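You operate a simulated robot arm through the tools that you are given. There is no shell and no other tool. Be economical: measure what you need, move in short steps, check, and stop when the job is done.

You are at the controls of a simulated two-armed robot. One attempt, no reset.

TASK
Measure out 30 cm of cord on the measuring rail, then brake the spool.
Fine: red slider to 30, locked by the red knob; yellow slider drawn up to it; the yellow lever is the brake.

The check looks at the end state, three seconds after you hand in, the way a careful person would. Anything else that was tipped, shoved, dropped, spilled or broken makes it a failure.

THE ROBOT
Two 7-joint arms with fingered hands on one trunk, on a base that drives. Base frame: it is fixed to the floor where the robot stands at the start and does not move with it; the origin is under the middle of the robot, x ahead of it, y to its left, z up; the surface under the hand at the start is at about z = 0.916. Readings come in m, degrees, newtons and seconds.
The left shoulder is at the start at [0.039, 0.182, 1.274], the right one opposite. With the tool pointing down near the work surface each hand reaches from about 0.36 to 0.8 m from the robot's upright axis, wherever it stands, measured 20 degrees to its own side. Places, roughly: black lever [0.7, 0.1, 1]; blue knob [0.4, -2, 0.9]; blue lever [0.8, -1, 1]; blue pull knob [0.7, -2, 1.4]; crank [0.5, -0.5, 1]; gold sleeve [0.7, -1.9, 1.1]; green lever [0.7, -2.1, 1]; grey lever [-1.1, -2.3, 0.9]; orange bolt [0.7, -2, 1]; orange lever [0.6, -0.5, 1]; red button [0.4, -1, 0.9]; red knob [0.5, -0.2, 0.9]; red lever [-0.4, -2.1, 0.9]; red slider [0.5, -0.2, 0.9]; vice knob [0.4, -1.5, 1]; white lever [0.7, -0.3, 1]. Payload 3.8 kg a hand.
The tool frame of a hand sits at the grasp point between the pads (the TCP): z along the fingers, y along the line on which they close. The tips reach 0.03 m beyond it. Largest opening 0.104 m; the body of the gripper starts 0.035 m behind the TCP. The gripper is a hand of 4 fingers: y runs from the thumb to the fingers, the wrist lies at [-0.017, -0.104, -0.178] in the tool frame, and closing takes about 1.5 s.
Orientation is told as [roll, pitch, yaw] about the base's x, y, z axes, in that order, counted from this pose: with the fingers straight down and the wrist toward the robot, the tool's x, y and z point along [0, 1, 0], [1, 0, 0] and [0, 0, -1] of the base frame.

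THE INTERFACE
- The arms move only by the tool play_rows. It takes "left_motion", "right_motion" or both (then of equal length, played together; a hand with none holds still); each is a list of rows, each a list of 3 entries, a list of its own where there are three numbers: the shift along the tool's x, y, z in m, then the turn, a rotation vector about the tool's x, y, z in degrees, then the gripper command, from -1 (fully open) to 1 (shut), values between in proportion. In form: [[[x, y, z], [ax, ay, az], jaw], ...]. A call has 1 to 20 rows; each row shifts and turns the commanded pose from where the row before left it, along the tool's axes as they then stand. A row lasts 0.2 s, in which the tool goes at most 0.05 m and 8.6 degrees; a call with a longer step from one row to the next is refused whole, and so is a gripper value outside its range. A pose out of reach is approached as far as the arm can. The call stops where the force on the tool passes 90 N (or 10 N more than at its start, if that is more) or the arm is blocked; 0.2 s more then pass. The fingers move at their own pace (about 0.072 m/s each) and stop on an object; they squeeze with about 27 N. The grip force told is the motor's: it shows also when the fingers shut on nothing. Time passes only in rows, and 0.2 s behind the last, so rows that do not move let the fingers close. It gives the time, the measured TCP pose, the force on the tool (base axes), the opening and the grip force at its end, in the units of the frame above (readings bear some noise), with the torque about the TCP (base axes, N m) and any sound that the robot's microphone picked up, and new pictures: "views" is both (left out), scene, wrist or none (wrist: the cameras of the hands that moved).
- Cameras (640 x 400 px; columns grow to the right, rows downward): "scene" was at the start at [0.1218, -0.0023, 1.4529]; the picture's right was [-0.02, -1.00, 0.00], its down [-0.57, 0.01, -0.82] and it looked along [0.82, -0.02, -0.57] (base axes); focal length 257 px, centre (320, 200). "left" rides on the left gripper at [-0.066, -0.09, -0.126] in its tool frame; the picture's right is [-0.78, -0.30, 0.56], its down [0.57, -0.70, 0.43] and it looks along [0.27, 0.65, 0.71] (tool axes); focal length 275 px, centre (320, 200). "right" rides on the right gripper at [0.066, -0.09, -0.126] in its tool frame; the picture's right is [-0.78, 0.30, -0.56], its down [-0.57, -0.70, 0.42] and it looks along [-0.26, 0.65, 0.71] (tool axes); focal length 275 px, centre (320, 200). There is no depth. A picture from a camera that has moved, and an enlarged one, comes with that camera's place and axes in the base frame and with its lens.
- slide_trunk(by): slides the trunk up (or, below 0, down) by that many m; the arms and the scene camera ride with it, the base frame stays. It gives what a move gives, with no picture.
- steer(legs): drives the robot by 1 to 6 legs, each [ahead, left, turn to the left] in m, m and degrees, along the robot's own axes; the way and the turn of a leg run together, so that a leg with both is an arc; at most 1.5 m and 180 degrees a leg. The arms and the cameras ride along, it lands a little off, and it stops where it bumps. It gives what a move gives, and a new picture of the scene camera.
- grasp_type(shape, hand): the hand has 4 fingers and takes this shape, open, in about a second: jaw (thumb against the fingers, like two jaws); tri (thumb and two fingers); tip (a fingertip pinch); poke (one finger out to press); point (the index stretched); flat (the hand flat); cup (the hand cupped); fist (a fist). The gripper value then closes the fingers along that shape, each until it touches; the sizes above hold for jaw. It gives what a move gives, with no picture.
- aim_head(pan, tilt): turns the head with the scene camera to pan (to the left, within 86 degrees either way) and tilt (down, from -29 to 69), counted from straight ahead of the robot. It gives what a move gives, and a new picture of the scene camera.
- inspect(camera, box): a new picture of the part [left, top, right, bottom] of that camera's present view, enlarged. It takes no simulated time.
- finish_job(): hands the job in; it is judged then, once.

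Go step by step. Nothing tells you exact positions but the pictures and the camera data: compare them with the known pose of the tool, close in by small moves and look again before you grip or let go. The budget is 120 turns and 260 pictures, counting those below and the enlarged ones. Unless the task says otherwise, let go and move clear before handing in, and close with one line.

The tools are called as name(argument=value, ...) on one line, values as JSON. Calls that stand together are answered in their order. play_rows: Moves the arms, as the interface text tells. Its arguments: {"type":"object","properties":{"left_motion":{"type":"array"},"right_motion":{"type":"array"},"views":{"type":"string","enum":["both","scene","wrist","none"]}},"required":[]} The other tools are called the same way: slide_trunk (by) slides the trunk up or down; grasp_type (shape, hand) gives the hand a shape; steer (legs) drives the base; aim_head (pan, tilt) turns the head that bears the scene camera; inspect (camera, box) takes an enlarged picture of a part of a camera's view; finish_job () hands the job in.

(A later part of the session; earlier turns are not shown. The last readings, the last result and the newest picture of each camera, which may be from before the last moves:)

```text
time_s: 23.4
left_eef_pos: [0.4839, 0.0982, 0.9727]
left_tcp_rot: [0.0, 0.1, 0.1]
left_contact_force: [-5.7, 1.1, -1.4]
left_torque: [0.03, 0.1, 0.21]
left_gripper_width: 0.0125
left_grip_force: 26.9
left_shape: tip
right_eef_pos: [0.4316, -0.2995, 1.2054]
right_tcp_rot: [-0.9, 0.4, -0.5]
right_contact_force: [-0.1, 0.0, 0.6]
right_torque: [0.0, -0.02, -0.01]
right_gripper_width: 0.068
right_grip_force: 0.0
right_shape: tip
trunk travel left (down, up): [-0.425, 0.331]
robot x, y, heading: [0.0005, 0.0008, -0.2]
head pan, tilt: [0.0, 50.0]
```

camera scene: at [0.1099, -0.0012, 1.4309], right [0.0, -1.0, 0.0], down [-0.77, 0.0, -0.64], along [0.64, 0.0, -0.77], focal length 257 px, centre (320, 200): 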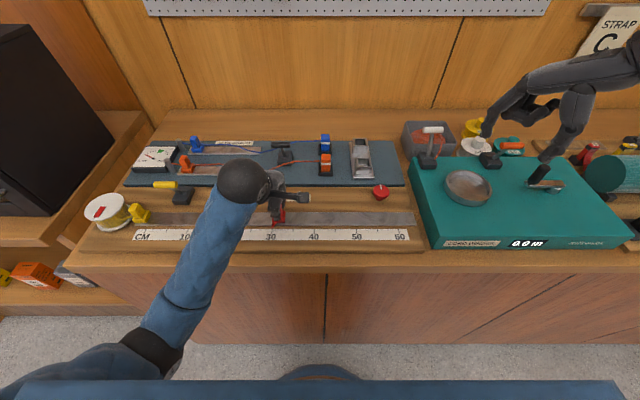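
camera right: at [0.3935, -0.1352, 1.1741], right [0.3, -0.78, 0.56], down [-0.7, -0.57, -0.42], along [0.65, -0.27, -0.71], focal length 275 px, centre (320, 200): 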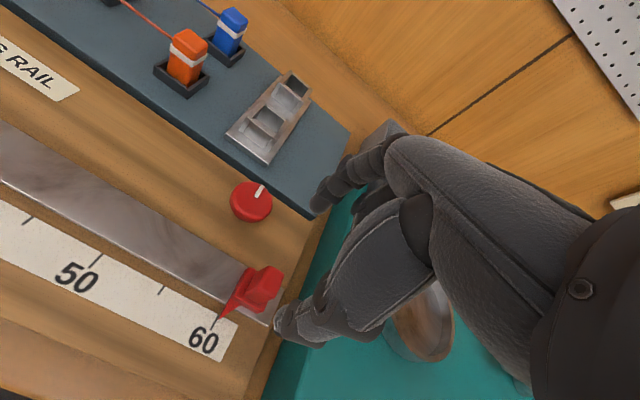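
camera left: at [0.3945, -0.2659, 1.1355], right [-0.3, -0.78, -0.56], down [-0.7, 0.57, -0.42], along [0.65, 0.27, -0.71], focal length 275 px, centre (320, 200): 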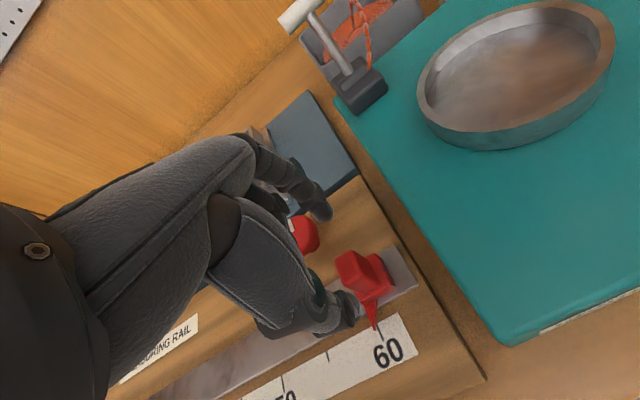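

Commands restart from the measured pose. I'll go above the knob and yaw negative there.

play_rows(right_motion=[[[0.024, 0.02, 0.018], [0, 0, 0], -0.3], [[0.024, 0.02, 0.018], [0, 0, 0], -0.3], [[0.024, 0.02, 0.018], [0, 0, 0], -0.3], [[0.024, 0.02, 0.018], [0, 0, 0], -0.3], [[0.024, 0.02, 0.018], [0, 0, 0], -0.3], [[0.023, 0.02, 0.018], [0, 0, 0], -0.3], [[0, 0, 0], [0, 0, 8], -0.3], [[0, 0, 0], [0, 0, 8], -0.3], [[0, 0, 0], [0, 0, 8], -0.3], [[0, 0, 0], [0, 0, 8], -0.3], [[0, 0, 0], [0, 0, 8], -0.3], [[0, 0, 0], [0, 0, 8], -0.3], [[0, 0, 0], [0, 0, 8], -0.3], [[0, 0, 0], [0, 0, 8], -0.3], [[0, 0, 0], [0, 0, 8], -0.3], [[0, 0, 0], [0, 0, 8], -0.3], [[0, 0, 0], [0, 0, 0], -0.3]])

```text
time_s: 27.0
left_eef_pos: [0.4851, 0.0991, 0.9737]
left_tcp_rot: [0.0, 0.1, 0.2]
left_contact_force: [-5.0, -0.6, -2.0]
left_torque: [-0.01, 0.09, 0.22]
left_gripper_width: 0.0124
left_grip_force: 26.9
left_shape: tip
right_eef_pos: [0.5521, -0.1589, 1.0946]
right_tcp_rot: [-0.5, -0.8, -80.6]
right_contact_force: [-0.4, -0.8, 0.1]
right_torque: [0.03, -0.02, 0.04]
right_gripper_width: 0.0678
right_grip_force: 0.1
right_shape: tip
trunk travel left (down, up): [-0.425, 0.331]
robot x, y, heading: [-0.0025, -0.0028, -0.2]
head pan, tilt: [0.0, 50.0]
camera scene: at [0.1099, -0.0006, 1.4309], right [0.0, -1.0, 0.0], down [-0.77, 0.0, -0.64], along [0.64, 0.0, -0.77], focal length 257 px, centre (320, 200)
camera right: at [0.6023, -0.0568, 1.2204], right [-0.71, -0.41, 0.57], down [-0.68, 0.59, -0.43], along [-0.16, -0.69, -0.7], focal length 275 px, centre (320, 200)
```

scene: 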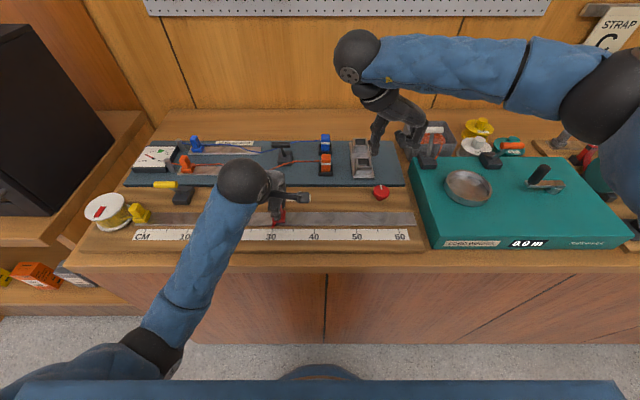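
right: 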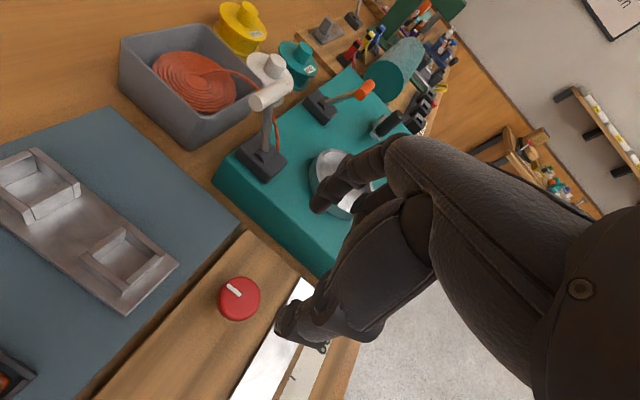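

The knob checks out at about [0.549, -0.156]. The hand is fine at yaw -80°, so I'll test further for clockwise room.

play_rows(right_motion=[[[0, 0, 0], [0, 0, 8], -0.3], [[0, 0, 0], [0, 0, 8], -0.3], [[0, 0, 0], [0, 0, 8], -0.3], [[0, 0, 0], [0, 0, 8], -0.3], [[0, 0, 0], [0, 0, 8], -0.3], [[0, 0, 0], [0, 0, 8], -0.3], [[0, 0, 0], [0, 0, 0], -0.3]], views="scene")

```text
time_s: 28.6
left_eef_pos: [0.4845, 0.0984, 0.9732]
left_tcp_rot: [0.1, 0.0, 0.1]
left_contact_force: [-5.9, 0.0, -1.3]
left_torque: [-0.01, 0.12, 0.26]
left_gripper_width: 0.0125
left_grip_force: 26.6
left_shape: tip
right_eef_pos: [0.5523, -0.1582, 1.0948]
right_tcp_rot: [0.3, -0.8, -128.4]
right_contact_force: [0.2, -0.8, 0.7]
right_torque: [-0.03, -0.01, 0.02]
right_gripper_width: 0.0677
right_grip_force: 0.1
right_shape: tip
trunk travel left (down, up): [-0.425, 0.331]
robot x, y, heading: [-0.0008, -0.0023, -0.0]
head pan, tilt: [0.0, 50.0]
camera scene: at [0.1099, -0.0006, 1.4309], right [0.0, -1.0, 0.0], down [-0.77, 0.0, -0.64], along [0.64, 0.0, -0.77], focal length 257 px, centre (320, 200)
```

scene: 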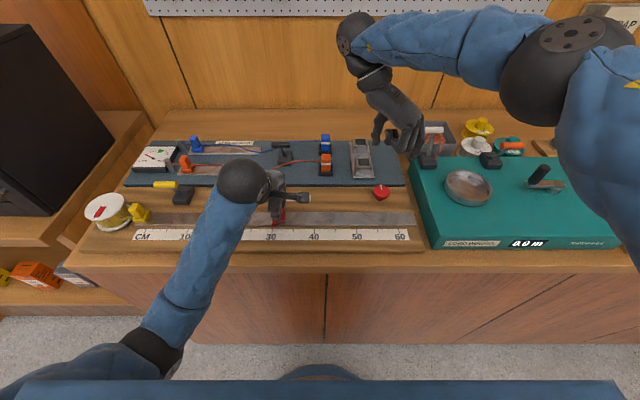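

Yaw reaches -128°, so I can sweep clockwise from about -70° to -130°. I'll go back to -70°, lower to z≈1.0 and look.

play_rows(right_motion=[[[0, 0, 0], [0, 0, -8.4], -0.3], [[0, 0, 0], [0, 0, -8.4], -0.3], [[0, 0, 0], [0, 0, -8.4], -0.3], [[0, 0, 0], [0, 0, -8.4], -0.3], [[0, 0, 0], [0, 0, -8.4], -0.3], [[0, 0, 0], [0, 0, -8.4], -0.2], [[0, 0, 0], [0, 0, -8], -0.2], [[0, 0, 0.03], [0, 0, 0], -0.2], [[0, 0, 0.03], [0, 0, 0], -0.2], [[0, 0, 0.03], [0, 0, 0], -0.2], [[0, 0, 0], [0, 0, 0], -0.2]])

inspect(camera="scene", box=[340, 130, 460, 220])

```text
time_s: 31.0
left_eef_pos: [0.4862, 0.0966, 0.9735]
left_tcp_rot: [0.0, -0.1, -0.1]
left_contact_force: [-5.3, 1.1, -1.8]
left_torque: [0.01, 0.11, 0.23]
left_gripper_width: 0.013
left_grip_force: 27.2
left_shape: tip
right_eef_pos: [0.551, -0.1602, 1.0054]
right_tcp_rot: [-0.6, -0.6, -69.8]
right_contact_force: [0.6, 0.5, -0.1]
right_torque: [0.01, 0.0, -0.01]
right_gripper_width: 0.0627
right_grip_force: 0.1
right_shape: tip
trunk travel left (down, up): [-0.425, 0.331]
robot x, y, heading: [-0.0007, 0.001, -0.0]
head pan, tilt: [0.0, 50.0]
camera scene: at [0.1099, -0.0006, 1.4309], right [0.0, -1.0, 0.0], down [-0.77, 0.0, -0.64], along [0.64, 0.0, -0.77], focal length 257 px, centre (320, 200)
camera right: at [0.582, -0.0511, 1.1303], right [-0.62, -0.54, 0.57], down [-0.78, 0.45, -0.43], along [-0.03, -0.71, -0.7], focal length 275 px, centre (320, 200)
```

scene: 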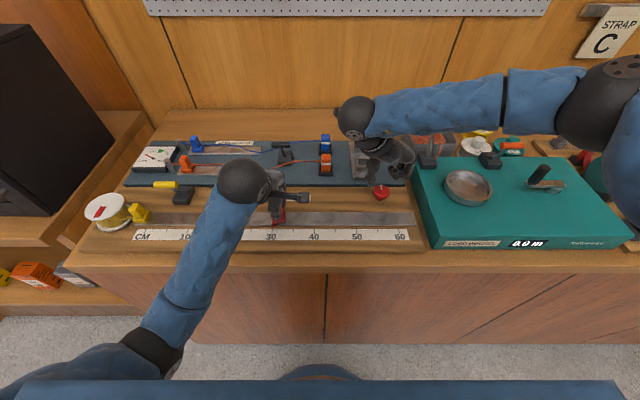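
right: 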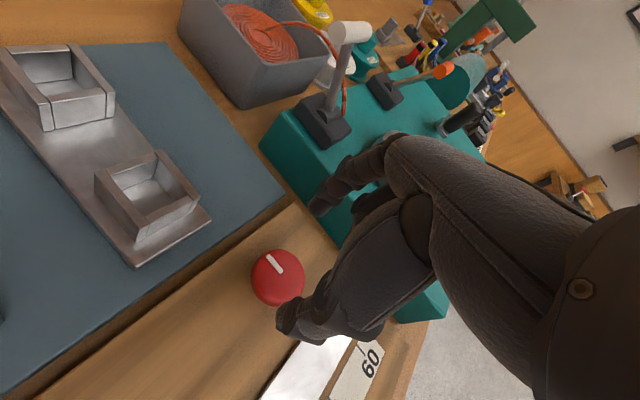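

```text
4.44 times, centred on (400, 175) of scene
camera zoom: at [0.1099, -0.0006, 1.4309], right [0.0, -1.0, 0.0], down [-0.77, 0.0, -0.64], along [0.64, 0.0, -0.77], focal length 1144 px, centre (-36, 311)
```

zoom: 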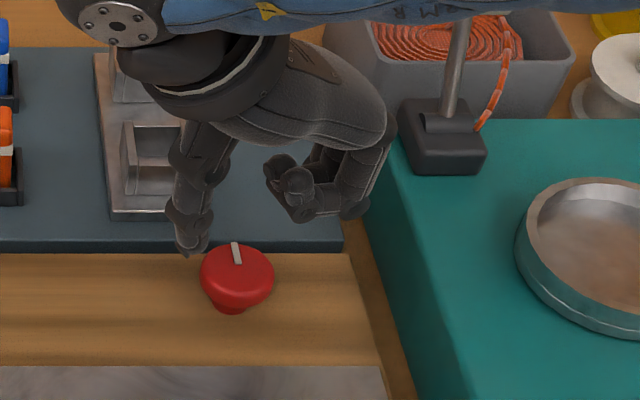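

The thumb and index straddle the knob, the other fingers are curled, and the teal edge is clear. I'll descend 5 cm with a small correction.

play_rows(right_motion=[[[0, -0.003, 0.013], [0, 0, 0], -0.2], [[0, 0, 0.013], [0, 0, 0], -0.2], [[0, 0, 0.012], [0, 0, 0], -0.2], [[0, 0, 0.01], [0, 0, 0], -0.2], [[0, 0, 0], [0, 0, 0], -0.2]], views="wrist")

inspect(camera="scene", box=[340, 130, 460, 220])

```text
time_s: 32.2
left_eef_pos: [0.484, 0.0986, 0.9732]
left_tcp_rot: [0.0, -0.1, 0.1]
left_contact_force: [-5.9, -0.2, -1.8]
left_torque: [0.03, 0.09, 0.24]
left_gripper_width: 0.0124
left_grip_force: 26.9
left_shape: tip
right_eef_pos: [0.5493, -0.1584, 0.9575]
right_tcp_rot: [-0.7, -0.7, -69.7]
right_contact_force: [-0.1, 0.6, 0.3]
right_torque: [0.0, 0.01, 0.01]
right_gripper_width: 0.0628
right_grip_force: 0.1
right_shape: tip
trunk travel left (down, up): [-0.425, 0.331]
robot x, y, heading: [-0.0007, -0.0009, -0.1]
head pan, tilt: [0.0, 50.0]
camera right: at [0.5815, -0.0494, 1.082], right [-0.62, -0.54, 0.57], down [-0.78, 0.45, -0.43], along [-0.03, -0.71, -0.7], focal length 275 px, centre (320, 200)
```

right: 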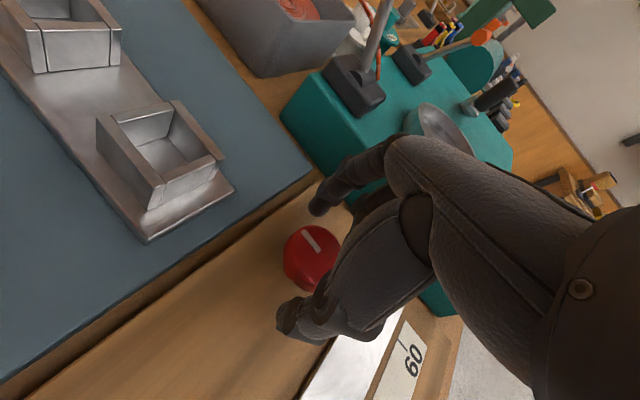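

```text
4.44 times, centred on (400, 175) of scene
camera zoom: at [0.1099, -0.0006, 1.4309], right [0.0, -1.0, 0.0], down [-0.77, 0.0, -0.64], along [0.64, 0.0, -0.77], focal length 1144 px, centre (-36, 311)
```

zoom: 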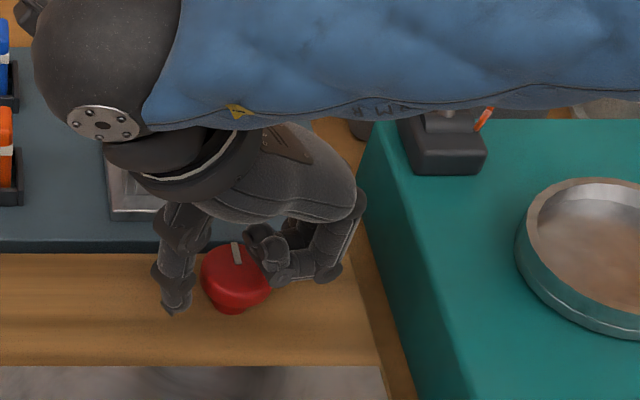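

The knob is centred between the thumb and index. I'll close on it.

play_rows(right_motion=[[[0, -0.001, 0.002], [0, 0, 0], 0.1], [[0, 0, 0], [0, 0, 0], 0.4], [[0, 0, 0], [0, 0, 0], 0.7], [[0, 0, 0], [0, 0, 0], 0.8], [[0, 0, 0], [0, 0, 0], 0.8]], views="wrist")

```text
time_s: 33.4
left_eef_pos: [0.4847, 0.0974, 0.9738]
left_tcp_rot: [-0.1, 0.1, -0.1]
left_contact_force: [-9.1, 0.2, 2.5]
left_torque: [-0.01, 0.27, 0.22]
left_gripper_width: 0.0126
left_grip_force: 27.0
left_shape: tip
right_eef_pos: [0.5491, -0.1576, 0.9554]
right_tcp_rot: [-0.8, -0.6, -69.9]
right_contact_force: [3.6, 5.6, -12.1]
right_torque: [0.14, -0.04, 0.0]
right_gripper_width: 0.0332
right_grip_force: 27.0
right_shape: tip
trunk travel left (down, up): [-0.425, 0.331]
robot x, y, heading: [0.0001, 0.0027, -0.1]
head pan, tilt: [0.0, 50.0]
camera right: at [0.5811, -0.0479, 1.0797], right [-0.62, -0.54, 0.57], down [-0.78, 0.45, -0.42], along [-0.03, -0.71, -0.7], focal length 275 px, centre (320, 200)
```

right: 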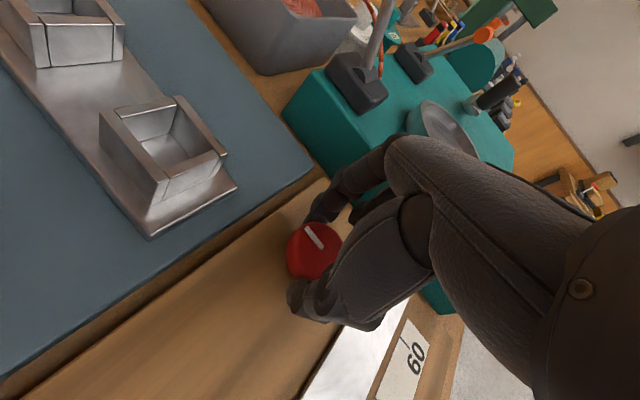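

The knob is gripped. I'll turn it clockwise by 24° and check.

play_rows(right_motion=[[[0, 0, 0], [0, 0, 6], 0.8], [[0, 0, 0], [0, 0, 6], 0.8], [[0, 0, 0], [0, 0, 6], 0.8], [[0, 0, 0], [0, 0, 6], 0.8]], views="wrist")

```text
time_s: 34.4
left_eef_pos: [0.4854, 0.0986, 0.9737]
left_tcp_rot: [-0.1, 0.0, 0.1]
left_contact_force: [-11.2, -1.9, 4.1]
left_torque: [-0.01, 0.28, 0.16]
left_gripper_width: 0.0129
left_grip_force: 26.8
left_shape: tip
right_eef_pos: [0.5483, -0.1575, 0.9548]
right_tcp_rot: [-0.4, -0.7, -93.8]
right_contact_force: [4.1, 7.4, -15.7]
right_torque: [0.2, -0.04, -0.01]
right_gripper_width: 0.0326
right_grip_force: 27.5
right_shape: tip
trunk travel left (down, up): [-0.425, 0.331]
robot x, y, heading: [-0.0001, -0.0017, -0.1]
head pan, tilt: [0.0, 50.0]
camera right: at [0.6221, -0.0702, 1.0799], right [-0.79, -0.23, 0.57], down [-0.53, 0.73, -0.43], along [-0.31, -0.64, -0.7], focal length 275 px, centre (320, 200)
```

right: 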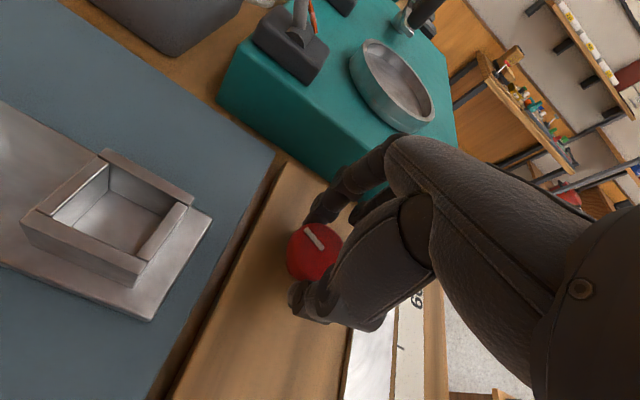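

The mark turns with the hand, so the knob is rotating. I'll continue clockwise.

play_rows(right_motion=[[[0, 0, 0], [0, 0, 6], 0.8], [[0, 0, 0], [0, 0, 6], 0.8], [[0, 0, 0], [0, 0, 6], 0.8], [[0, 0, 0], [0, 0, 6], 0.8], [[0, 0, 0], [0, 0, 6], 0.8], [[0, 0, 0], [0, 0, 6], 0.8]], views="wrist")

inspect(camera="right", box=[240, 180, 400, 340])

```text
time_s: 35.8
left_eef_pos: [0.4854, 0.0971, 0.9728]
left_tcp_rot: [0.0, 0.1, 0.0]
left_contact_force: [-12.2, -0.2, 3.9]
left_torque: [-0.01, 0.31, 0.19]
left_gripper_width: 0.0127
left_grip_force: 27.5
left_shape: tip
right_eef_pos: [0.5496, -0.1581, 0.9547]
right_tcp_rot: [0.1, -0.9, -129.9]
right_contact_force: [4.6, 3.9, -20.3]
right_torque: [0.19, -0.06, 0.0]
right_gripper_width: 0.032
right_grip_force: 26.8
right_shape: tip
trunk travel left (down, up): [-0.425, 0.331]
robot x, y, heading: [-0.0034, 0.0008, -0.3]
head pan, tilt: [0.0, 50.0]
camera right: at [0.6587, -0.1288, 1.0804], right [-0.78, 0.28, 0.56], down [0.01, 0.9, -0.44], along [-0.63, -0.34, -0.7], focal length 275 px, centre (320, 200)
```

right: 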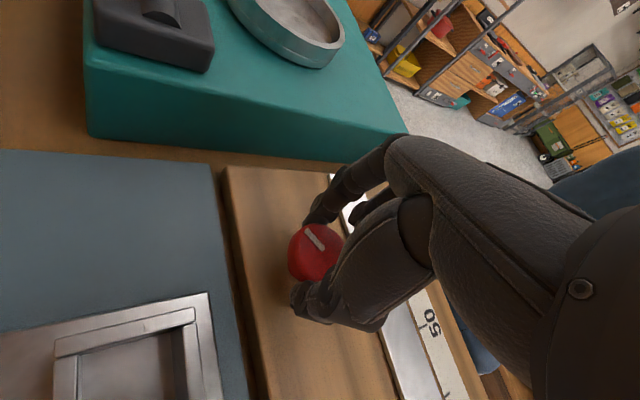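

```text
2.50 times, centred on (320, 260) of right
camera zoom: at [0.6587, -0.1288, 1.0804], right [-0.78, 0.28, 0.56], down [0.01, 0.9, -0.44], along [-0.63, -0.34, -0.7], focal length 688 px, centre (320, 50)
```

zoom: 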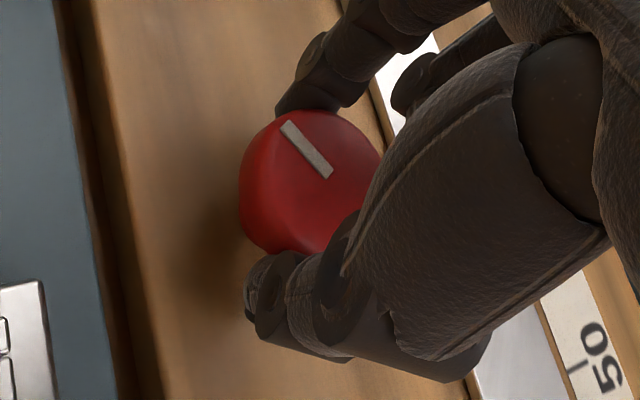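

Turned 60° with no stop yet. I'll continue clockwise as far as the arm allows.

play_rows(right_motion=[[[0, 0, 0.001], [0, 0, 6], 0.8], [[0, 0, 0.001], [0, 0, 6], 0.8], [[0, 0, 0], [0, 0, 6], 0.8], [[0, 0, 0], [0, 0, 6], 0.8], [[0, 0, 0], [0, 0, 6], 0.8]], views="wrist")

inspect(camera="right", box=[240, 180, 400, 340])

```text
time_s: 37.0
left_eef_pos: [0.4873, 0.0985, 0.9729]
left_tcp_rot: [0.0, 0.1, 0.0]
left_contact_force: [-10.6, -0.8, 6.4]
left_torque: [0.01, 0.37, 0.23]
left_gripper_width: 0.0136
left_grip_force: 27.3
left_shape: tip
right_eef_pos: [0.54, -0.1599, 0.9651]
right_tcp_rot: [0.8, -0.4, -160.0]
right_contact_force: [20.9, 3.2, -13.4]
right_torque: [0.04, -0.28, 0.0]
right_gripper_width: 0.03
right_grip_force: 27.2
right_shape: tip
right hand out of reach, approached as far as the arm can: row 3, 4, 5
trunk travel left (down, up): [-0.425, 0.331]
robot x, y, heading: [-0.0017, -0.0008, 0.3]
head pan, tilt: [0.0, 50.0]
camera right: at [0.6468, -0.1896, 1.0912], right [-0.54, 0.64, 0.55], down [0.46, 0.77, -0.44], along [-0.7, 0.02, -0.71], focal length 275 px, centre (320, 200)
```

right: 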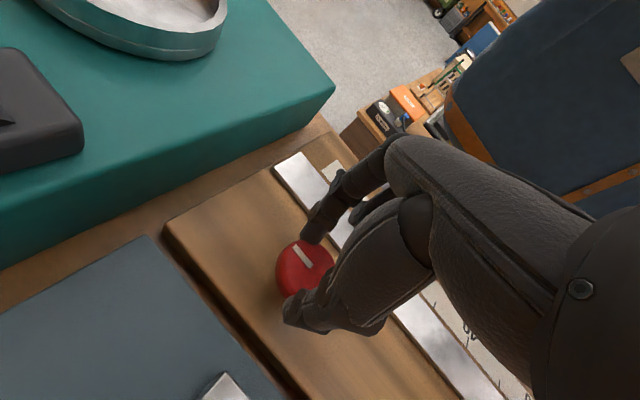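

```text
2.50 times, centred on (320, 260) of right
camera zoom: at [0.6468, -0.1896, 1.0912], right [-0.54, 0.64, 0.55], down [0.46, 0.77, -0.44], along [-0.7, 0.02, -0.71], focal length 688 px, centre (320, 50)
```

zoom: 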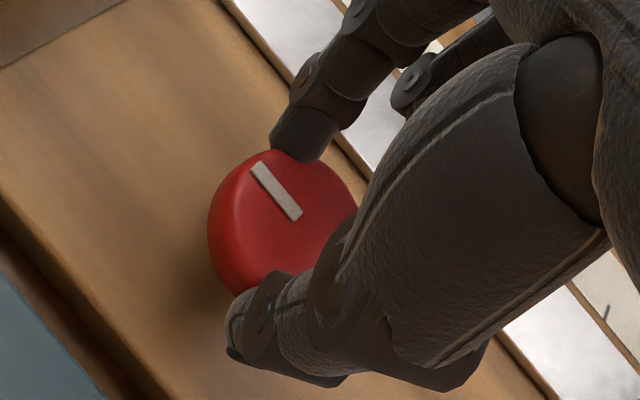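

The knob has turned about 90° and the arm is at its limit. I'll release, lift off and look at the mark.

play_rows(right_motion=[[[0, 0, 0], [0, 0, 0], 0.2], [[0, 0, 0], [0, 0, 0], -0.2], [[0, 0, 0], [0, 0, 0], -0.2], [[0, 0, -0.02], [0, 0, -4], -0.2], [[0, 0, -0.03], [0, 0, -8], -0.2], [[0, 0, -0.03], [0, 0, -8], -0.2], [[0, 0, 0], [0, 0, -8], -0.2], [[0, 0, 0], [0, 0, 0], -0.2]], views="wrist")

inspect(camera="scene", box=[240, 170, 400, 270])

```text
time_s: 38.8
left_eef_pos: [0.4851, 0.0984, 0.9741]
left_tcp_rot: [0.0, 0.0, 0.2]
left_contact_force: [-2.0, -0.9, -1.0]
left_torque: [0.03, 0.05, 0.23]
left_gripper_width: 0.0125
left_grip_force: 27.2
left_shape: tip
right_eef_pos: [0.5369, -0.1591, 1.0442]
right_tcp_rot: [0.3, -1.1, -131.8]
right_contact_force: [0.8, 0.2, 0.3]
right_torque: [0.01, -0.03, -0.03]
right_gripper_width: 0.0622
right_grip_force: 0.0
right_shape: tip
trunk travel left (down, up): [-0.425, 0.331]
robot x, y, heading: [0.0004, 0.002, -0.0]
head pan, tilt: [0.0, 50.0]
camera right: at [0.6459, -0.1337, 1.1695], right [-0.77, 0.3, 0.56], down [0.04, 0.9, -0.44], along [-0.63, -0.32, -0.7], focal length 275 px, centre (320, 200)
```

right: 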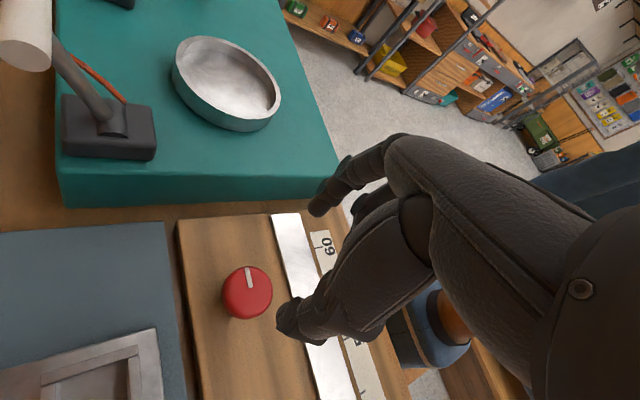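

```text
4.00 times, centred on (320, 220) of scene
camera zoom: at [0.1103, -0.0005, 1.4308], right [0.0, -1.0, 0.0], down [-0.77, 0.0, -0.64], along [0.64, 0.0, -0.77], focal length 1030 px, centre (320, 120)
```

zoom: 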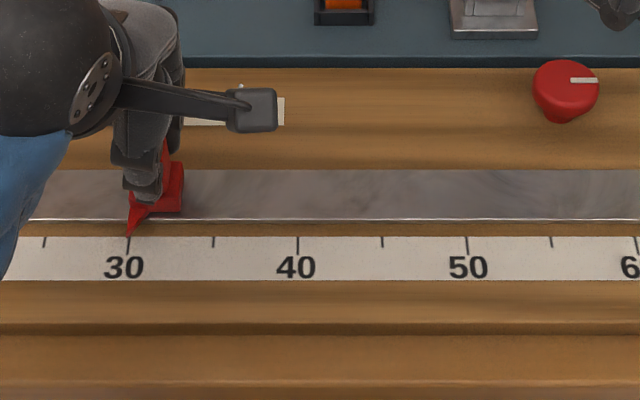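

The mark now points right, a full quarter turn clockwise. I'll test the lock with a gentle 4 mm tug on the slider.

play_rows(left_motion=[[[-0.002, 0, 0], [0, 0, 0], 0.9], [[-0.002, 0, 0], [0, 0, 0], 0.9], [[0, 0, 0], [0, 0, 0], 0.9]], views="none")

inspect(camera="scene", box=[265, 215, 297, 235])

```text
time_s: 39.6
left_eef_pos: [0.4846, 0.0959, 0.9722]
left_tcp_rot: [0.0, 0.0, 0.2]
left_contact_force: [-3.1, 12.0, 2.2]
left_torque: [0.23, 0.1, 0.31]
left_gripper_width: 0.0127
left_grip_force: 27.2
left_shape: tip
right_eef_pos: [0.5363, -0.1583, 1.044]
right_tcp_rot: [0.3, -1.0, -131.8]
right_contact_force: [1.3, 0.1, 0.0]
right_torque: [0.0, 0.01, -0.01]
right_gripper_width: 0.0625
right_grip_force: 0.1
right_shape: tip
trunk travel left (down, up): [-0.425, 0.331]
robot x, y, heading: [-0.0004, -0.0016, 0.1]
head pan, tilt: [0.0, 50.0]
```

```text
16.00 times, centred on (281, 225) of scene
camera zoom: at [0.11, 0.0011, 1.4309], right [0.0, -1.0, 0.0], down [-0.77, 0.0, -0.64], along [0.64, 0.0, -0.77], focal length 4118 px, centre (944, -200)
```

zoom: 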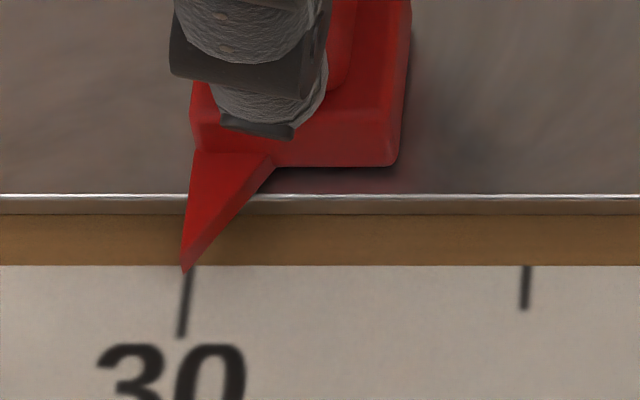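

The tug met 12 N and the pointer stayed on the 30 tick, so the red slider is locked. I'll release it and lift the left hand clear, and raise the right hand too.

play_rows(left_motion=[[[0.003, 0, 0], [0, 0, 0], 0.9], [[0, 0, 0], [0, 0, 0], 0.2], [[0, 0, 0], [0, 0, 0], -0.1], [[0, 0, 0], [0, 0, 0], -0.1], [[0, 0, 0], [0, 0, 0], -0.1], [[0, 0, -0.03], [0, 0, 0], -0.1], [[0, 0, -0.04], [0, 0, 0], -0.1], [[0, 0, -0.045], [0, 0, 0], -0.1], [[0, 0, -0.045], [0, 0, 0], -0.1], [[0, -0.01, -0.045], [0, 0, 0], -0.1], [[0.03, -0.02, -0.03], [0, 0, 0], -0.1], [[0.04, -0.01, -0.01], [0, 0, 0], -0.1], [[0.04, 0, 0], [0, 0, 0], -0.1]], right_motion=[[[0, 0, -0.04], [0, 0, 0], -0.2], [[0, 0, -0.04], [0, 0, 0], -0.2], [[0, 0, -0.04], [0, 0, 0], -0.2], [[0, 0, -0.02], [0, 0, -8], -0.2], [[0, 0, 0], [0, 0, -8.4], -0.2], [[0, 0, 0], [0, 0, -8.4], -0.2], [[0, 0, 0], [0, 0, -8.4], -0.2], [[0, 0, 0], [0, 0, -8.4], -0.2], [[0, 0, 0], [0, 0, -8.4], -0.2], [[0, 0, 0], [0, 0, -8.4], -0.2], [[0, 0, 0], [0, 0, -8.4], -0.2], [[0, 0, 0], [0, 0, -8.4], -0.2], [[0, 0, 0], [0, 0, -8.4], -0.2]], views="scene")

inspect(camera="scene", box=[265, 205, 313, 235])

inspect(camera="scene", box=[80, 170, 200, 245])

```text
time_s: 42.4
left_eef_pos: [0.5178, 0.2036, 1.1373]
left_tcp_rot: [0.3, -0.1, 0.3]
left_contact_force: [-0.7, -0.8, -0.2]
left_torque: [0.0, 0.01, -0.02]
left_gripper_width: 0.0567
left_grip_force: 0.1
left_shape: tip
left hand out of reach, approached as far as the arm can: row 9, 10, 11, 12
right_eef_pos: [0.5371, -0.1558, 1.1819]
right_tcp_rot: [-0.9, -0.3, -48.0]
right_contact_force: [-0.6, 0.2, 0.1]
right_torque: [-0.03, 0.02, 0.03]
right_gripper_width: 0.0622
right_grip_force: 0.1
right_shape: tip
trunk travel left (down, up): [-0.425, 0.331]
robot x, y, heading: [-0.0027, -0.0012, -0.0]
head pan, tilt: [0.0, 50.0]
camera scene: at [0.1104, -0.0008, 1.4308], right [0.0, -1.0, 0.0], down [-0.77, 0.0, -0.64], along [0.64, 0.0, -0.77], focal length 257 px, centre (320, 200)
```

scene: 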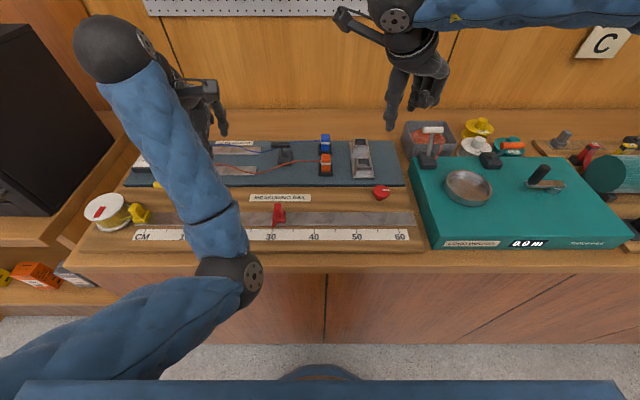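

```text
13.33 times, centred on (289, 220) of scene
camera zoom: at [0.1104, -0.0008, 1.4308], right [0.0, -1.0, 0.0], down [-0.77, 0.0, -0.64], along [0.64, 0.0, -0.77], focal length 3432 px, centre (733, -67)
```

zoom: 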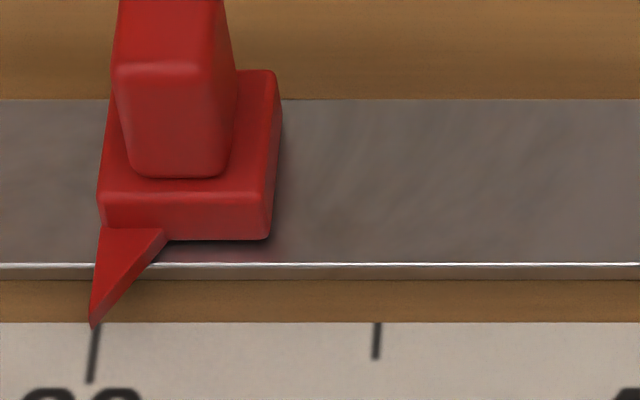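

```text
5.33 times, centred on (140, 208) of scene
camera zoom: at [0.1104, -0.0008, 1.4308], right [0.0, -1.0, 0.0], down [-0.77, 0.0, -0.64], along [0.64, 0.0, -0.77], focal length 1373 px, centre (1280, 160)
```

zoom: 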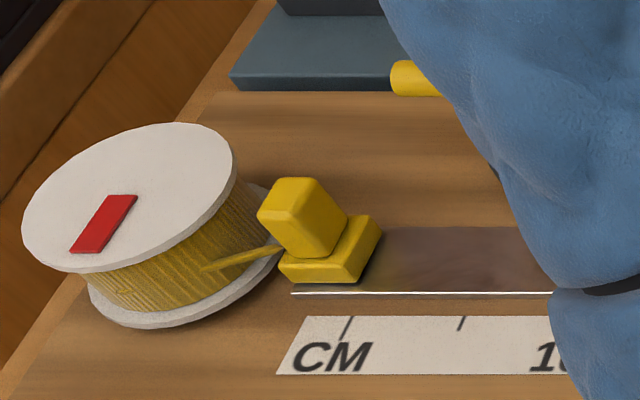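

Red is set at 30 and locked. The spool is right beside the yellow slider on its left, so the right hand, whose spare fingers lie on the free side, should start the pull. I'll tuck the left hand back and drive the base 0.2 m to the left.

play_rows(left_motion=[[[0.04, -0.02, -0.01], [0, 0, 0], -0.1], [[0.04, -0.02, -0.01], [0, 0, 0], -0.1], [[0.04, -0.02, -0.01], [0, 0, 0], -0.1], [[0.04, -0.02, -0.01], [0, 0, 0], -0.1], [[0.03, -0.02, -0.03], [0, 0, 0], -0.1], [[0, -0.01, -0.03], [0, 0, 0], -0.1]], right_motion=[[[0, 0, 0], [0, 0, -8], -0.2], [[0, 0, 0], [0, 0, -8], -0.2], [[0, 0, 0], [0, 0, -8], -0.2], [[0, 0, 0], [0, 0, -8], -0.2], [[0, 0, 0], [0, 0, -8], -0.2], [[0, 0, 0], [0, 0, -8], -0.2]], views="none")

steer(legs=[[0, 0.2, 0]])

```text
time_s: 43.8
left_eef_pos: [0.4428, 0.4018, 1.2055]
left_tcp_rot: [0.0, 0.2, -0.1]
left_contact_force: [-1.0, 0.7, -0.9]
left_torque: [0.01, -0.02, 0.01]
left_gripper_width: 0.0569
left_grip_force: 0.0
left_shape: tip
left hand out of reach, approached as far as the arm can: row 1, 2, 3
right_eef_pos: [0.5385, -0.1583, 1.1846]
right_tcp_rot: [-0.8, 0.5, -0.1]
right_contact_force: [-1.1, 0.0, 0.2]
right_torque: [0.02, 0.0, 0.01]
right_gripper_width: 0.0622
right_grip_force: 0.1
right_shape: tip
trunk travel left (down, up): [-0.425, 0.331]
robot x, y, heading: [0.0019, 0.0019, -0.0]
head pan, tilt: [0.0, 50.0]
```

```text
time_s: 45.4
left_eef_pos: [0.4444, 0.602, 1.2027]
left_tcp_rot: [-0.1, 0.1, 0.0]
left_contact_force: [-0.8, 0.2, 0.2]
left_torque: [0.0, 0.0, -0.02]
left_gripper_width: 0.0565
left_grip_force: 0.0
left_shape: tip
right_eef_pos: [0.5374, 0.0415, 1.1831]
right_tcp_rot: [-0.8, 0.4, -0.3]
right_contact_force: [-0.1, 0.4, -0.7]
right_torque: [-0.01, 0.04, -0.03]
right_gripper_width: 0.0625
right_grip_force: 0.0
right_shape: tip
trunk travel left (down, up): [-0.425, 0.331]
robot x, y, heading: [-0.0021, 0.1948, 0.0]
head pan, tilt: [0.0, 50.0]
camera scene: at [0.1107, 0.1981, 1.4308], right [0.0, -1.0, 0.0], down [-0.77, 0.0, -0.64], along [0.64, 0.0, -0.77], focal length 257 px, centre (320, 200)
```

scene: 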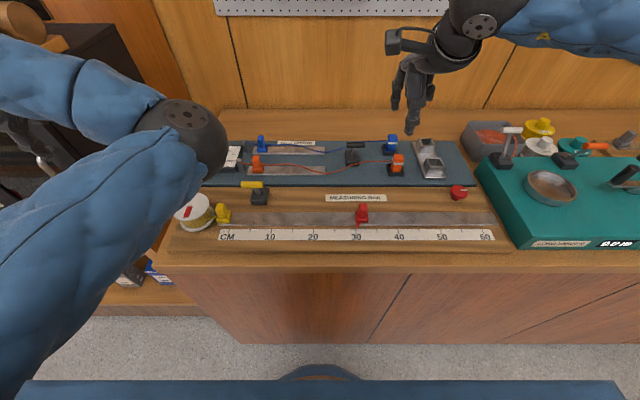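

The base has moved. I'll zoom in on the yellow slider, spool and lever from here.

inspect(camera="scene", box=[170, 170, 290, 245])

inspect(camera="scene", box=[225, 170, 289, 210])

```text
5.33 times, centred on (230, 208) of scene
camera zoom: at [0.1107, 0.1981, 1.4308], right [0.0, -1.0, 0.0], down [-0.77, 0.0, -0.64], along [0.64, 0.0, -0.77], focal length 1373 px, centre (800, 160)
```

zoom: 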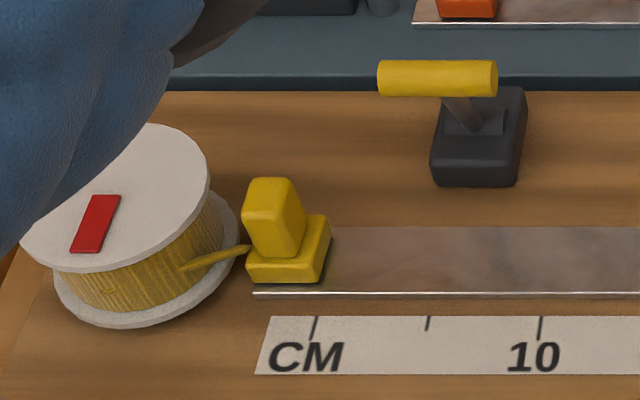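

```text
10.00 times, centred on (257, 190) of scene
camera zoom: at [0.1107, 0.1981, 1.4308], right [0.0, -1.0, 0.0], down [-0.77, 0.0, -0.64], along [0.64, 0.0, -0.77], focal length 2574 px, centre (950, 300)
```

zoom: 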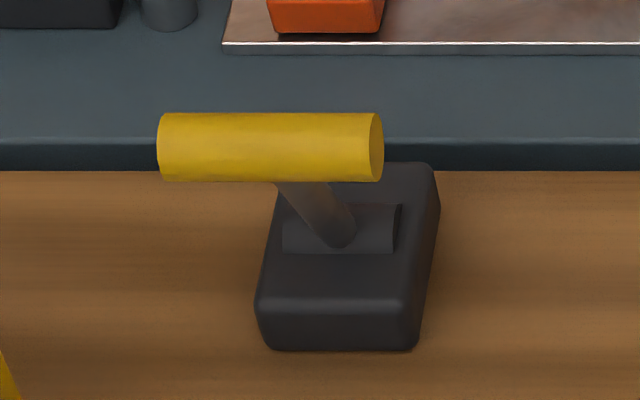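

The yellow handle is at about [0.480, 0.425], with its top at z≈0.967. The lever's crossbar is at about [0.515, 0.354, 1.0], leaning toward the robot over a pivot at x≈0.535. The left elbow hangs inward, so I'll move that arm up and out before the right hand comes across.

play_rows(left_motion=[[[0, 0.02, -0.03], [0, 0, 0], -0.1], [[0, 0.02, -0.03], [0, 0, 0], -0.1], [[0, 0.02, -0.03], [0, 0, 0], -0.1], [[0, 0.0, -0.03], [0, 0, 0], -0.1], [[0, 0.0, -0.03], [0, 0, 0], -0.1], [[0, 0.0, 0], [0, 0, 0], -0.1]], views="scene")

```text
time_s: 46.8
left_eef_pos: [0.5036, 0.5995, 1.3555]
left_tcp_rot: [-0.2, 0.0, 0.0]
left_contact_force: [0.2, 0.9, 1.0]
left_torque: [0.0, 0.0, 0.0]
left_gripper_width: 0.0569
left_grip_force: 0.0
left_shape: tip
right_eef_pos: [0.5382, 0.0398, 1.1834]
right_tcp_rot: [-1.0, 0.4, -0.4]
right_contact_force: [-0.8, -0.4, 0.0]
right_torque: [0.02, 0.03, 0.01]
right_gripper_width: 0.0626
right_grip_force: 0.1
right_shape: tip
trunk travel left (down, up): [-0.425, 0.331]
robot x, y, heading: [0.0002, 0.1948, -0.1]
head pan, tilt: [0.0, 50.0]
camera scene: at [0.1109, 0.1968, 1.4308], right [0.0, -1.0, 0.0], down [-0.77, 0.0, -0.64], along [0.64, 0.0, -0.77], focal length 257 px, centre (320, 200)
```

scene: 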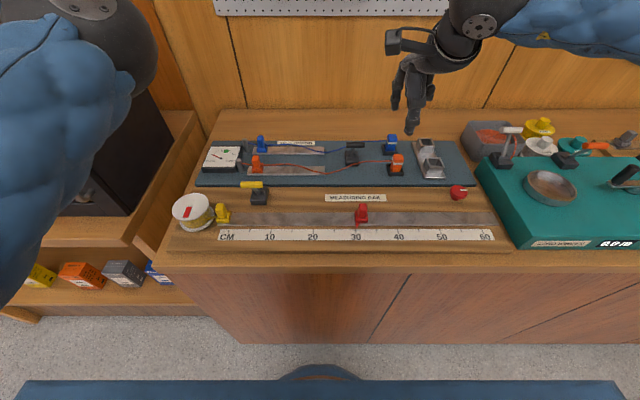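

The space is clear. I'll bring the right hand across above the yellow slider.

play_rows(right_motion=[[[0.042, -0.006, 0], [0, 0, 0], -0.1], [[0.042, -0.006, 0], [0, 0, 0], -0.1], [[0.042, -0.006, 0], [0, 0, 0], -0.1], [[0.042, -0.006, 0], [0, 0, 0], -0.1], [[0.042, -0.006, 0], [0, 0, 0], -0.1], [[0.042, -0.006, 0], [0, 0, 0], -0.1], [[0.042, -0.006, 0], [0, 0, 0], -0.1], [[0.042, -0.007, 0], [0, 0, 0], -0.1], [[0.044, -0.006, 0], [0, 0, 0], -0.1], [[0, 0, 0.035], [0, 0, 0], -0.1], [[0, 0, 0.035], [0, 0, 0], -0.1], [[0, 0, 0.035], [0, 0, 0], -0.1], [[0, 0, 0], [0, 0, 0], -0.1]])

inspect(camera="scene", box=[150, 140, 310, 240])

```text
time_s: 49.6
left_eef_pos: [0.5046, 0.5983, 1.3555]
left_tcp_rot: [0.0, 0.1, -0.1]
left_contact_force: [-0.7, 0.4, -0.1]
left_torque: [-0.01, -0.01, 0.02]
left_gripper_width: 0.0568
left_grip_force: 0.0
left_shape: tip
right_eef_pos: [0.4887, 0.4055, 1.0735]
right_tcp_rot: [-0.9, 0.4, -0.2]
right_contact_force: [0.3, -0.1, 0.1]
right_torque: [0.01, 0.02, 0.0]
right_gripper_width: 0.0574
right_grip_force: 0.1
right_shape: tip
right hand out of reach, approached as far as the arm can: row 9
trunk travel left (down, up): [-0.425, 0.331]
robot x, y, heading: [-0.0026, 0.1959, 0.1]
head pan, tilt: [0.0, 50.0]
camera scene: at [0.1117, 0.1957, 1.4307], right [0.0, -1.0, 0.0], down [-0.77, 0.0, -0.64], along [0.64, 0.0, -0.77], focal length 257 px, centre (320, 200)
camera right: at [0.3987, 0.4734, 1.1989], right [0.3, -0.77, 0.57], down [-0.71, -0.58, -0.41], along [0.64, -0.28, -0.71], focal length 275 px, centre (320, 200)
```

scene: 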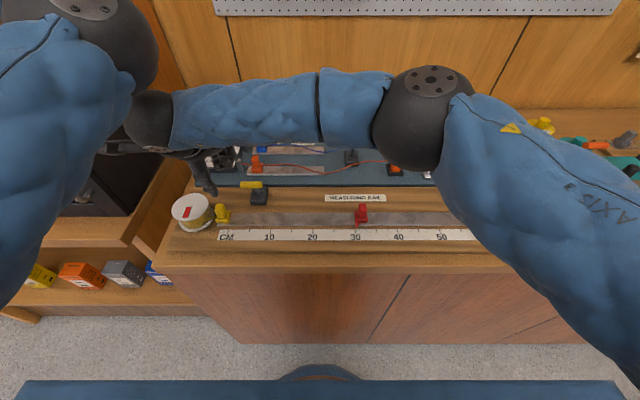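
right: 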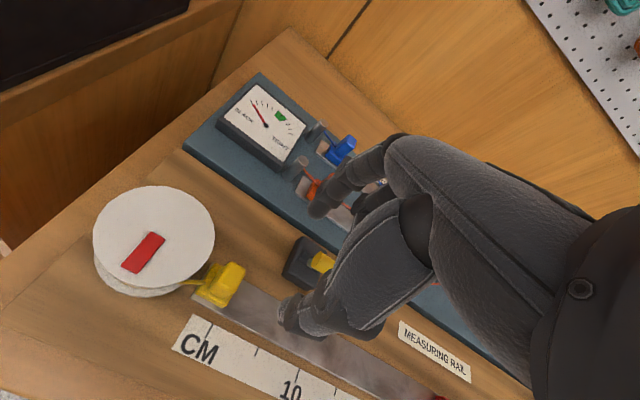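

```text
4.00 times, centred on (230, 190) of scene
camera zoom: at [0.1117, 0.1957, 1.4307], right [0.0, -1.0, 0.0], down [-0.77, 0.0, -0.64], along [0.64, 0.0, -0.77], focal length 1030 px, centre (680, 240)
```

zoom: 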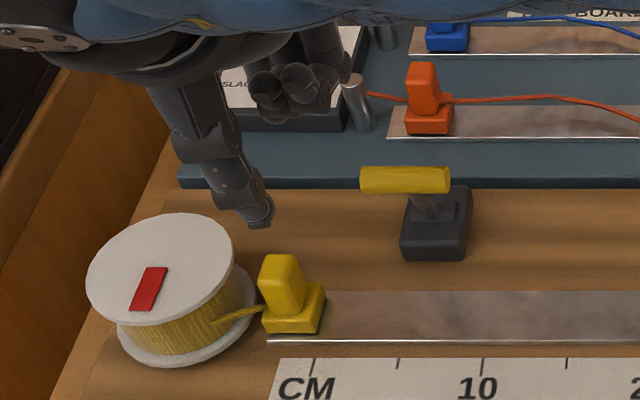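

The lever's crossbar would foul upright fingers as they pass it, and the right hand's spare fingers would meet it too. A left hand leaning back toward the robot by about 25°, with a slight yaw, clears both the lever and the spool. I'll retract the right hand and bring the left in with that tilt.

play_rows(right_motion=[[[0, 0, -0.04], [0, 0, 0], -0.1], [[0, 0, -0.04], [0, 0, 0], -0.1], [[-0.04, 0, -0.03], [0, 0, 0], -0.1], [[-0.045, 0, 0], [0, 0, 0], -0.1], [[-0.045, 0, 0], [0, 0, 0], -0.1], [[-0.045, 0, 0], [0, 0, 0], -0.1], [[-0.045, 0, 0], [0, 0, 0], -0.1], [[-0.045, 0, 0], [0, 0, 0], -0.1], [[-0.045, 0, 0], [0, 0, 0], -0.1], [[-0.045, 0, 0], [0, 0, 0], -0.1], [[-0.045, 0, 0], [0, 0, 0], -0.1], [[-0.045, 0, 0], [0, 0, 0], -0.1], [[-0.045, 0, 0], [0, 0, 0], -0.1], [[-0.045, 0, 0], [0, 0, 0], -0.1]], views="none")

play_rows(left_motion=[[[-0.03, 0, 0.03], [0, 0, 7], -0.1], [[-0.03, 0, 0.03], [0, 0, 7], -0.1], [[-0.03, 0, 0.03], [0, 0, 6], -0.1], [[-0.03, 0, 0.03], [-7, 0, 0], -0.1], [[-0.03, 0, 0.03], [-8, 0, 0], -0.1], [[-0.02, -0.01, 0.03], [-8, 0, 0], -0.1], [[0, -0.01, 0.03], [-5, 0, 0], -0.1], [[0, 0, 0], [0, 0, 0], -0.1]])

```text
time_s: 50.2
left_eef_pos: [0.5022, 0.5973, 1.3692]
left_tcp_rot: [-0.1, -1.5, -0.2]
left_contact_force: [-0.7, 0.3, -0.9]
left_torque: [0.02, 0.03, 0.01]
left_gripper_width: 0.0573
left_grip_force: 0.0
left_shape: tip
right_eef_pos: [0.5123, 0.3561, 1.1003]
right_tcp_rot: [-10.5, -2.0, -2.2]
right_contact_force: [-0.2, 0.0, 0.5]
right_torque: [0.04, -0.02, 0.01]
right_gripper_width: 0.0572
right_grip_force: 0.0
right_shape: tip
trunk travel left (down, up): [-0.425, 0.331]
robot x, y, heading: [-0.0002, 0.1983, -0.0]
head pan, tilt: [0.0, 50.0]
stopped in row 3 (right hand): the arm was blocked; the commanded pose is now the measured one
```

```text
time_s: 51.3
left_eef_pos: [0.531, 0.5441, 1.2709]
left_tcp_rot: [1.3, -9.7, -20.5]
left_contact_force: [-0.1, 0.1, 0.4]
left_torque: [-0.02, -0.02, 0.02]
left_gripper_width: 0.057
left_grip_force: 0.1
left_shape: tip
left hand out of reach, approached as far as the arm can: row 2, 3, 4, 5
right_eef_pos: [0.5431, 0.2932, 1.054]
right_tcp_rot: [-21.4, -5.9, -4.4]
right_contact_force: [0.1, 1.0, -0.3]
right_torque: [-0.01, 0.03, 0.01]
right_gripper_width: 0.0571
right_grip_force: 0.1
right_shape: tip
trunk travel left (down, up): [-0.425, 0.331]
robot x, y, heading: [0.0022, 0.1996, -0.4]
head pan, tilt: [0.0, 50.0]
stopped in row 5 (right hand): the arm was blocked; the commanded pose is now the measured one
camera scene: at [0.1113, 0.1965, 1.4308], right [0.0, -1.0, 0.0], down [-0.77, 0.0, -0.64], along [0.64, 0.0, -0.77], focal length 257 px, centre (320, 200)
camera left: at [0.4057, 0.5173, 1.3774], right [-0.45, -0.65, -0.61], down [-0.38, 0.76, -0.52], along [0.81, 0.0, -0.59], focal length 275 px, centre (320, 200)
```

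scene: 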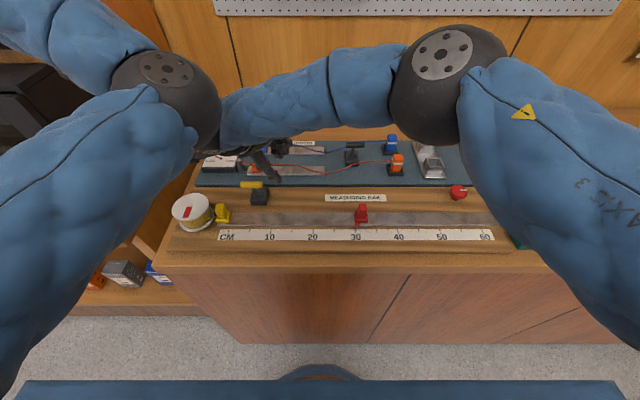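
left: 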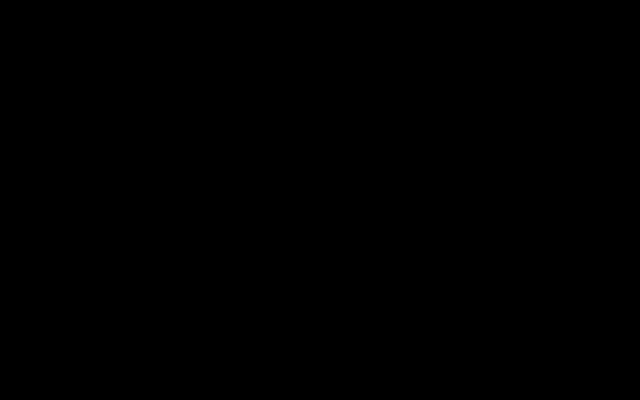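

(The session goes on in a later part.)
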